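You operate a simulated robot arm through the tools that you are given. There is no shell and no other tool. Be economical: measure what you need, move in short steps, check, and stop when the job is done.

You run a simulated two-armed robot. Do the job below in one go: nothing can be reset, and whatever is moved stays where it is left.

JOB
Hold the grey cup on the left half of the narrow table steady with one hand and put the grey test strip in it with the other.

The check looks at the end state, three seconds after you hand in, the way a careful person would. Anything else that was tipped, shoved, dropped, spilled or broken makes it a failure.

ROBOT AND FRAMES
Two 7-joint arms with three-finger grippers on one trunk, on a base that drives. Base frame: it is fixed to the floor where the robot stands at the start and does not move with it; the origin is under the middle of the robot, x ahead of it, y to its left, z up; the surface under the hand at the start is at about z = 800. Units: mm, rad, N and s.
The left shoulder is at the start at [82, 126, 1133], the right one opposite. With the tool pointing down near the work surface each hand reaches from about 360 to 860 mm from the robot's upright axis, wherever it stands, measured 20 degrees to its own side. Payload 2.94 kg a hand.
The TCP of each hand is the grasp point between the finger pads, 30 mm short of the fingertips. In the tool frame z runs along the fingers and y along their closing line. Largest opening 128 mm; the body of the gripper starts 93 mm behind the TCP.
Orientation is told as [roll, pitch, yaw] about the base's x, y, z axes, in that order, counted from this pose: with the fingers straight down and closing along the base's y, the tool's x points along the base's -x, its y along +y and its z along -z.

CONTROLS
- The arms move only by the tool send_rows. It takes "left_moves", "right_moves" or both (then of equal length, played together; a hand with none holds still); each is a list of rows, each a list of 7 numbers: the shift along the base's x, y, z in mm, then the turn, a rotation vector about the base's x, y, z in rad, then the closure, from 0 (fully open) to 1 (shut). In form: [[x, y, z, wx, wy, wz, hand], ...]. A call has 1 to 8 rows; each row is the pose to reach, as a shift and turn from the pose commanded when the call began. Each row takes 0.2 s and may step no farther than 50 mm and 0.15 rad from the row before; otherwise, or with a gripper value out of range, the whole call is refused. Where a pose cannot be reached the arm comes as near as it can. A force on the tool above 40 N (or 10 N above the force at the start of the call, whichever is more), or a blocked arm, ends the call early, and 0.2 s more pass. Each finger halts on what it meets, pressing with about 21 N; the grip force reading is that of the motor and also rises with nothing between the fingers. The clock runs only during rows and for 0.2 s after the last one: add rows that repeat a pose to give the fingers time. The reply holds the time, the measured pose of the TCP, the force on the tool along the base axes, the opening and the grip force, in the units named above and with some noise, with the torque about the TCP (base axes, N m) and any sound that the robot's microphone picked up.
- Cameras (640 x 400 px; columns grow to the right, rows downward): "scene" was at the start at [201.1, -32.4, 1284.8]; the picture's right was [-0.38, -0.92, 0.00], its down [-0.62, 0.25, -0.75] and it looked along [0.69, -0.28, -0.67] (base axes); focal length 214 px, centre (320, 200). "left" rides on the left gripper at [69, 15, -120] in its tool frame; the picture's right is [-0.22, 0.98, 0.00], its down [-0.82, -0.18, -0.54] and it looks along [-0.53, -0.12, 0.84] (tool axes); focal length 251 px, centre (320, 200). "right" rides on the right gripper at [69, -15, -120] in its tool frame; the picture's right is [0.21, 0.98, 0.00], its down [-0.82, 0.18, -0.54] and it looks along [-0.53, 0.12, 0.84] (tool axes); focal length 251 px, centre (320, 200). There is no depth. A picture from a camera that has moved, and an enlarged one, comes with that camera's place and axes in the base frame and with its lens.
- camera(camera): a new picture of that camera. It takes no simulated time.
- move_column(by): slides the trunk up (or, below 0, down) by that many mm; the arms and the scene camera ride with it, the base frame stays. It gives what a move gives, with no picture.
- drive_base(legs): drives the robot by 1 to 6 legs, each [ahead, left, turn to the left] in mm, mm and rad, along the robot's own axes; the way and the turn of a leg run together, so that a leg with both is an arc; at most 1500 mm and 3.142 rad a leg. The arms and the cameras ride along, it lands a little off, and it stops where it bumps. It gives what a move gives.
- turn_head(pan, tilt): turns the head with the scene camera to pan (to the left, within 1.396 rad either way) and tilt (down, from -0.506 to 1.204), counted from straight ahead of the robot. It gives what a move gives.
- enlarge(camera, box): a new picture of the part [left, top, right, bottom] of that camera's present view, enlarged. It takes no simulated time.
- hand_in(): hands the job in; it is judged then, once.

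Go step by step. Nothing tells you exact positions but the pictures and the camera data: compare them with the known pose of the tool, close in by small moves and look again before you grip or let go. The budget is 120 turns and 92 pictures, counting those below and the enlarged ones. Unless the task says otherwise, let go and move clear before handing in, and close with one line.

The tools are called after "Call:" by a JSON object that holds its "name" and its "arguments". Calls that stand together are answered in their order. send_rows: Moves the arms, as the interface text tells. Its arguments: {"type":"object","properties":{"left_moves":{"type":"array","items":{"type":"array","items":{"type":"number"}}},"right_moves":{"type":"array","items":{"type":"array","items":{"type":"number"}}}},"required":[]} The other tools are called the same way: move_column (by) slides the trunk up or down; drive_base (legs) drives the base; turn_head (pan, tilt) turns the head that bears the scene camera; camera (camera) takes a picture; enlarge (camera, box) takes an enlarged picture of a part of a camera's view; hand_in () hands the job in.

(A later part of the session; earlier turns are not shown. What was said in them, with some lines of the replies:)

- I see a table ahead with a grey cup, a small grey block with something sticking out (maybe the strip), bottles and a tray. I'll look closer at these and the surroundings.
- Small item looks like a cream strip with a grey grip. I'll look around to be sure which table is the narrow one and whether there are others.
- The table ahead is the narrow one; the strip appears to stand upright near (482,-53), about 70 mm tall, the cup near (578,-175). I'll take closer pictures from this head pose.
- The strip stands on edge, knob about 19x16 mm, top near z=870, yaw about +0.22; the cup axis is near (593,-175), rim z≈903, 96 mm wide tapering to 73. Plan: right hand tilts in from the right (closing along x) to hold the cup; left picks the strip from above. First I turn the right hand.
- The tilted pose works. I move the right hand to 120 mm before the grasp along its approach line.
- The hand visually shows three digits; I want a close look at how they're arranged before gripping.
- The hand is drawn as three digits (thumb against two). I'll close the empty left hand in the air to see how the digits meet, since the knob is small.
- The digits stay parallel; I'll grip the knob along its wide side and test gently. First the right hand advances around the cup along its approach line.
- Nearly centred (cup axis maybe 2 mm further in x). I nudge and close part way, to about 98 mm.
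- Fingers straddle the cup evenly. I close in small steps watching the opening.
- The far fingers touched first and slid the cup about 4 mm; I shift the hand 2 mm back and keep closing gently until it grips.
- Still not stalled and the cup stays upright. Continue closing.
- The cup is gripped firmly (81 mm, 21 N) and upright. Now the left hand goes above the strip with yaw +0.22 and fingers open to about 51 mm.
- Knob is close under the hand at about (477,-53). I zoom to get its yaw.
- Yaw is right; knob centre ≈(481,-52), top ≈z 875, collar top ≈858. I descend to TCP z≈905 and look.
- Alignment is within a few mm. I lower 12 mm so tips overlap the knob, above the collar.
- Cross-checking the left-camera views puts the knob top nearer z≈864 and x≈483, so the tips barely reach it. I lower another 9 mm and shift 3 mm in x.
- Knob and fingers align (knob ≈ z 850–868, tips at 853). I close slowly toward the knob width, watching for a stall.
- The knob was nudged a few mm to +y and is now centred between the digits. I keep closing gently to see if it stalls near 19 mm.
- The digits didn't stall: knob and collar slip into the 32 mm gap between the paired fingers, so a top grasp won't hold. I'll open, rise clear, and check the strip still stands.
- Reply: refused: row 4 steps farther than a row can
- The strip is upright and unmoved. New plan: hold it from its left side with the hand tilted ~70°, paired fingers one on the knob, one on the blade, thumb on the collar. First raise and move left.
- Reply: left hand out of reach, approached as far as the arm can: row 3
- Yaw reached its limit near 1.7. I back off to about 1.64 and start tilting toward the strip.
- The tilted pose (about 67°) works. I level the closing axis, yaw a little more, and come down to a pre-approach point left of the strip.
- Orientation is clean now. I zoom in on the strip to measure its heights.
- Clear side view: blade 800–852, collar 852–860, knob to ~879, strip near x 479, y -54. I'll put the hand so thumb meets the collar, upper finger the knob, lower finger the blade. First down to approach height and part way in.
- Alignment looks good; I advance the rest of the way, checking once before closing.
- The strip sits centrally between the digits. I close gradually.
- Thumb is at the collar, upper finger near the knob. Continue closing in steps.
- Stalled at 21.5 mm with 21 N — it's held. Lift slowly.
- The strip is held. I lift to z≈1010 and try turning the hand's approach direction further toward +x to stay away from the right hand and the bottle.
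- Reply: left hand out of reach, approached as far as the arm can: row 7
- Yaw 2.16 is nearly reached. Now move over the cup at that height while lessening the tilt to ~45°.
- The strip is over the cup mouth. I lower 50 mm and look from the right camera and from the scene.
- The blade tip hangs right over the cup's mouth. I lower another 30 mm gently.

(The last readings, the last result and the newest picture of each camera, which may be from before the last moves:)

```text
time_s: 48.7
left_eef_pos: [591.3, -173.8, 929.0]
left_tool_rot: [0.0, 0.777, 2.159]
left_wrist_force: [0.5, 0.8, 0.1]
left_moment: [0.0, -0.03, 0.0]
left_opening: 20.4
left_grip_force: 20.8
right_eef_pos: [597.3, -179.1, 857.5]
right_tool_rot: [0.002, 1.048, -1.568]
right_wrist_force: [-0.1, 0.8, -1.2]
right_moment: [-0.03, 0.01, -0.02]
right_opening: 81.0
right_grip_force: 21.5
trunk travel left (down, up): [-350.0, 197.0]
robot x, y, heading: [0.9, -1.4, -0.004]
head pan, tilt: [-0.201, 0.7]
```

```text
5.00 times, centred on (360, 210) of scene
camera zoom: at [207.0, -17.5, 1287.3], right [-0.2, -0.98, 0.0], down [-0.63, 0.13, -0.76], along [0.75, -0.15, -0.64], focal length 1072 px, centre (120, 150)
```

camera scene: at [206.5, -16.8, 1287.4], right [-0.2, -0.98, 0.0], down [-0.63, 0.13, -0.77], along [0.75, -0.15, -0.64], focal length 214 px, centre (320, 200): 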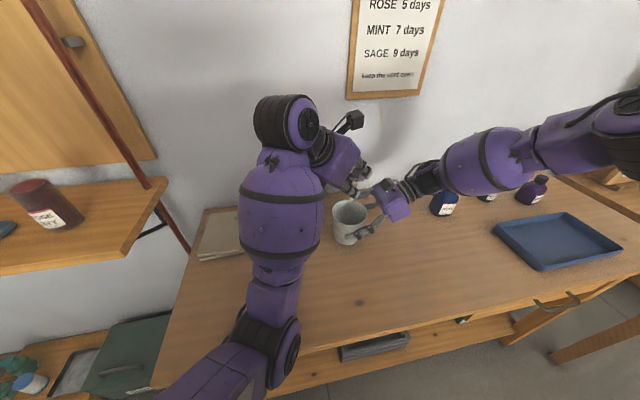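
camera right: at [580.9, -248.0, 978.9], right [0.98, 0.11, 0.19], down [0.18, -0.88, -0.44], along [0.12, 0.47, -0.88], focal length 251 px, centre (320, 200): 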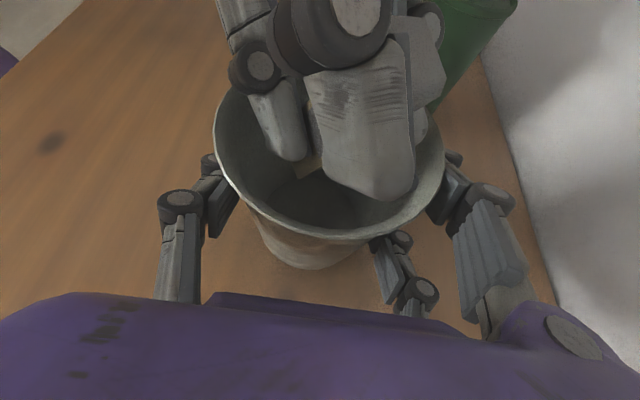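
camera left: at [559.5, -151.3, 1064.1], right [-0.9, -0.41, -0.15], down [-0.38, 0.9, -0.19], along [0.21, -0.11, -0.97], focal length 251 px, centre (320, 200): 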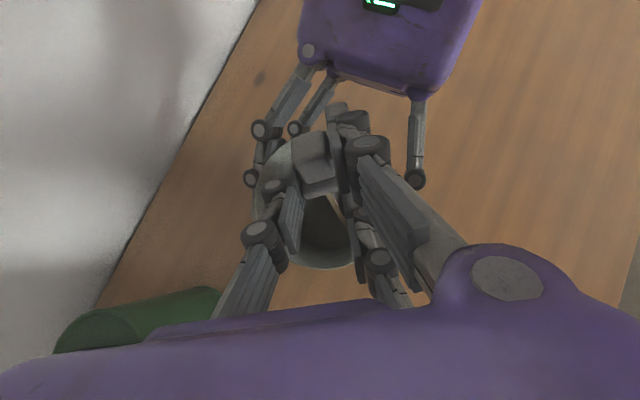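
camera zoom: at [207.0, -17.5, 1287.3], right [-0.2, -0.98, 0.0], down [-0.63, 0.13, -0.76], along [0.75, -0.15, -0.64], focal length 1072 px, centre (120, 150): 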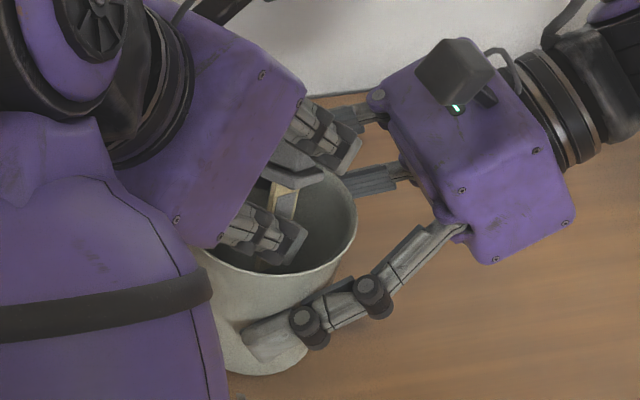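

The strip's lower half is inside the cup with no contact forces. I open gradually to release it.

Call:
{"name": "send_rows", "arguments": {"left_moves": [[0, 0, 0, 0, 0, 0, 0.84], [0, 0, 0, 0, 0, 0, 0.78], [0, 0, 0, 0, 0, 0, 0.72], [0, 0, 0, 0, 0, 0, 0.66], [0, 0, 0, 0, 0, 0, 0.66], [0, 0, 0, 0, 0, 0, 0.66]]}}

Call:
{"name": "camera", "arguments": {"camera": "left"}}

Call:
{"name": "camera", "arguments": {"camera": "right"}}

```text
time_s: 50.1
left_eef_pos: [590.8, -173.7, 929.9]
left_tool_rot: [0.002, 0.775, 2.157]
left_wrist_force: [0.9, -1.5, 2.1]
left_moment: [-0.02, -0.02, 0.03]
left_opening: 43.5
left_grip_force: 0.0
right_eef_pos: [596.2, -179.2, 858.9]
right_tool_rot: [0.001, 1.049, -1.57]
right_wrist_force: [-3.1, 0.7, -2.6]
right_moment: [-0.08, -0.17, 0.01]
right_opening: 81.1
right_grip_force: 20.4
trunk travel left (down, up): [-350.0, 197.0]
robot x, y, heading: [-1.1, 1.0, -0.001]
head pan, tilt: [-0.201, 0.7]
```

```text
21 pictures are left
camera left: at [559.5, -151.4, 1064.4], right [-0.9, -0.41, -0.15], down [-0.38, 0.9, -0.19], along [0.21, -0.11, -0.97], focal length 251 px, centre (320, 200)
```

left: 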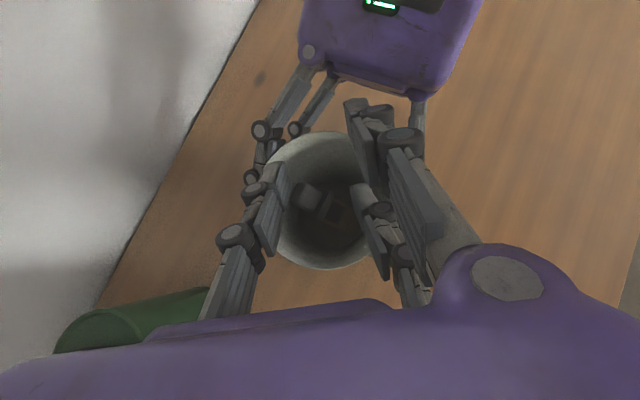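

```text
20 pictures are left
camera right: at [580.8, -248.0, 978.8], right [0.98, 0.11, 0.19], down [0.18, -0.88, -0.44], along [0.12, 0.47, -0.88], focal length 251 px, centre (320, 200)
```

right: 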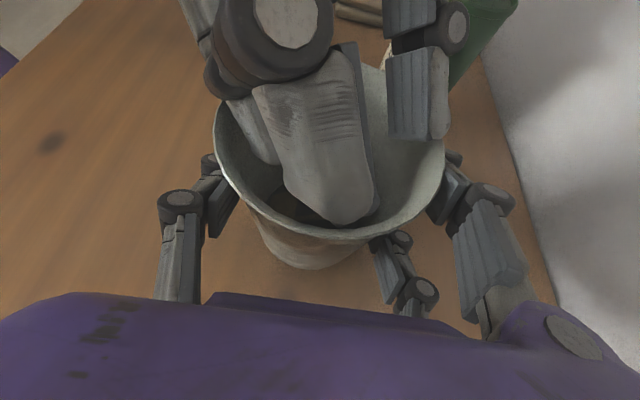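

The strip has dropped into the cup. I raise the left hand straight up and away.

Call:
{"name": "send_rows", "arguments": {"left_moves": [[0, 0, 0, 0, 0, 0, 0.72], [0, 0, 12, 0, 0, 0, 0.72], [0, 0, 30, 0, 0, 0, 0.72], [0, 0, 55, 0, 0, 0, 0.72], [0, 0, 85, 0, 0, 0, 0.72], [-10, 15, 115, 0, 0, 0, 0.72], [-35, 45, 130, 0, 0, 0, 0.72]]}}

Call:
{"name": "camera", "arguments": {"camera": "right"}}

Call:
{"name": "enlarge", "arguments": {"camera": "scene", "box": [300, 160, 420, 260]}}

```text
time_s: 51.7
left_eef_pos: [580.7, -146.7, 1036.8]
left_tool_rot: [-0.001, 0.779, 2.153]
left_wrist_force: [-0.1, 0.3, 0.8]
left_moment: [0.02, 0.0, 0.02]
left_opening: 35.8
left_grip_force: 0.0
left hand out of reach, approached as far as the arm can: row 7
right_eef_pos: [595.6, -178.7, 857.8]
right_tool_rot: [0.002, 1.051, -1.569]
right_wrist_force: [-0.2, -0.9, -2.2]
right_moment: [0.04, -0.02, 0.02]
right_opening: 80.9
right_grip_force: 21.1
trunk travel left (down, up): [-350.0, 197.0]
robot x, y, heading: [3.6, -0.7, -0.001]
head pan, tilt: [-0.201, 0.7]
```

```text
19 pictures are left
camera right: at [580.2, -249.2, 979.0], right [0.98, 0.11, 0.19], down [0.18, -0.88, -0.44], along [0.12, 0.47, -0.88], focal length 251 px, centre (320, 200)
```

right: 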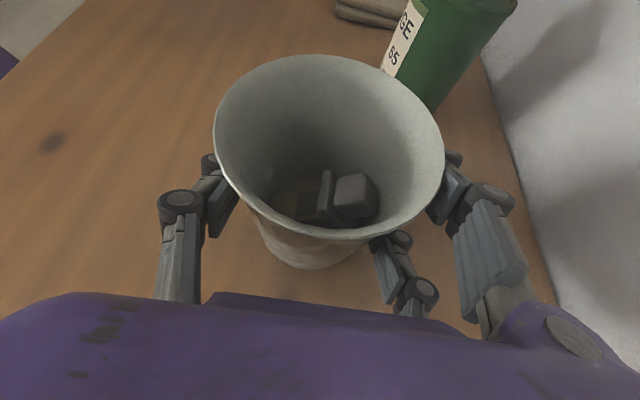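

```text
4.00 times, centred on (360, 210) of scene
camera zoom: at [206.3, -18.6, 1287.4], right [-0.2, -0.98, 0.0], down [-0.63, 0.13, -0.77], along [0.75, -0.15, -0.64], focal length 858 px, centre (160, 160)
```

zoom: 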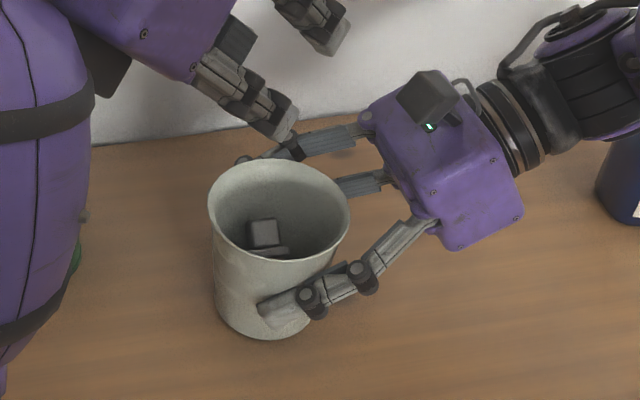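

The strip lies inside the cup. Now I release the cup slowly with the right hand.

Call:
{"name": "send_rows", "arguments": {"right_moves": [[0, 0, 0, 0, 0, 0, 0.365], [0, 0, 0, 0, 0, 0, 0.35], [0, 0, 0, 0, 0, 0, 0.33], [0, 0, 0, 0, 0, 0, 0.3], [0, 0, 0, 0, 0, 0, 0.25], [0, 0, 0, 0, 0, 0, 0.15], [0, 0, 0, 0, 0, 0, 0.05], [0, 0, 0, 0, 0, 0, 0.05]]}}

Call:
{"name": "camera", "arguments": {"camera": "right"}}

```text
time_s: 53.5
left_eef_pos: [582.5, -145.0, 1037.7]
left_tool_rot: [0.003, 0.779, 2.156]
left_wrist_force: [-0.3, -0.2, -0.3]
left_moment: [0.02, 0.0, 0.01]
left_opening: 35.8
left_grip_force: 0.0
right_eef_pos: [596.7, -179.0, 859.3]
right_tool_rot: [0.002, 1.049, -1.569]
right_wrist_force: [-0.1, -0.2, -0.5]
right_moment: [-0.01, -0.02, 0.01]
right_opening: 121.3
right_grip_force: 0.0
trunk travel left (down, up): [-350.0, 197.0]
robot x, y, heading: [1.3, 0.5, -0.001]
head pan, tilt: [-0.201, 0.7]
```

```text
17 pictures are left
camera right: at [580.8, -248.0, 979.0], right [0.98, 0.11, 0.19], down [0.18, -0.88, -0.44], along [0.12, 0.47, -0.88], focal length 251 px, centre (320, 200)
```

right: 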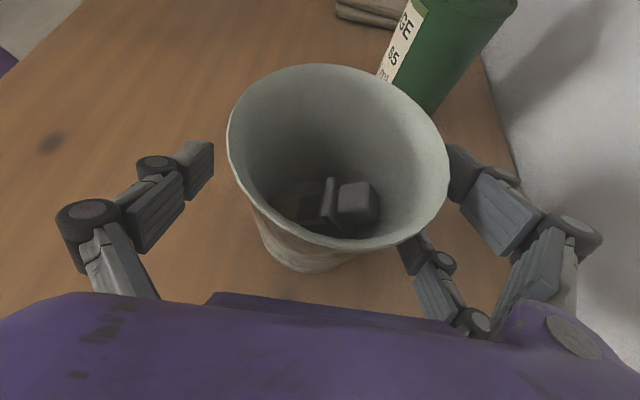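

The cup stands free and upright. I withdraw the right hand along its approach line.

Call:
{"name": "send_rows", "arguments": {"right_moves": [[0, -17, 10, 0, 0, 0, 0], [0, -35, 20, 0, 0, 0, 0], [0, -55, 32, 0, 0, 0, 0], [0, -80, 46, 0, 0, 0, 0], [0, -105, 65, 0, 0, 0, 0], [0, -125, 100, 0, 0, 0, 0], [0, -140, 140, 0, 0, 0, 0]]}}

Call:
{"name": "camera", "arguments": {"camera": "scene"}}

Call:
{"name": "camera", "arguments": {"camera": "right"}}

```text
time_s: 55.1
left_eef_pos: [581.7, -144.6, 1037.5]
left_tool_rot: [0.0, 0.78, 2.155]
left_wrist_force: [-0.2, 0.0, -0.1]
left_moment: [0.0, -0.02, 0.01]
left_opening: 36.1
left_grip_force: 0.1
right_eef_pos: [595.2, -317.6, 997.5]
right_tool_rot: [0.003, 1.049, -1.568]
right_wrist_force: [-1.4, 0.4, 0.1]
right_moment: [-0.01, 0.0, 0.01]
right_opening: 128.2
right_grip_force: 0.1
trunk travel left (down, up): [-350.0, 197.0]
robot x, y, heading: [-0.8, 1.5, 0.0]
head pan, tilt: [-0.201, 0.7]
```

```text
16 pictures are left
camera scene: at [206.2, -17.4, 1287.4], right [-0.2, -0.98, 0.0], down [-0.63, 0.13, -0.77], along [0.75, -0.15, -0.64], focal length 214 px, centre (320, 200)
```

scene: 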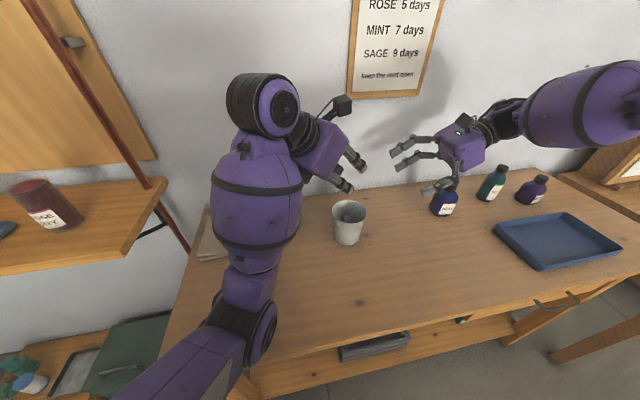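

```text
15 pictures are left
camera right: at [579.2, -387.8, 1118.6], right [0.98, 0.11, 0.19], down [0.18, -0.88, -0.44], along [0.12, 0.47, -0.88], focal length 251 px, centre (320, 200)
```

right: 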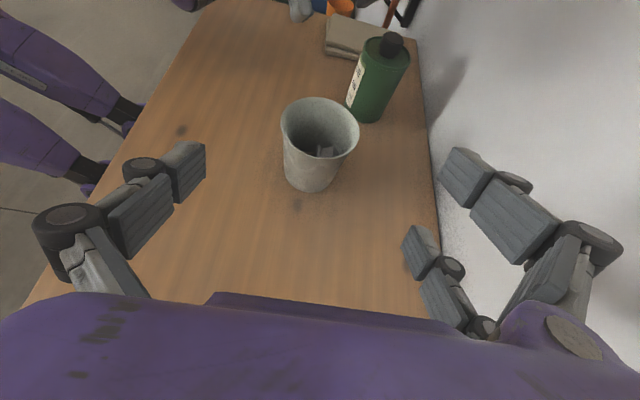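

The cup stands upright with the strip in it, the bottles and tray are undisturbed, and both hands are clear. I hand in.

Call:
{"name": "hand_in", "arguments": {}}

```text
The job is handed in.
```

The grey test strip is in the grey cup, which stands upright with both hands clear, and I have handed the job in. The right hand held the cup while the left put the strip in. As I took hold, the cup slid about 4 mm. The strip went in by dropping the last few centimetres and now lies on its side at the bottom.
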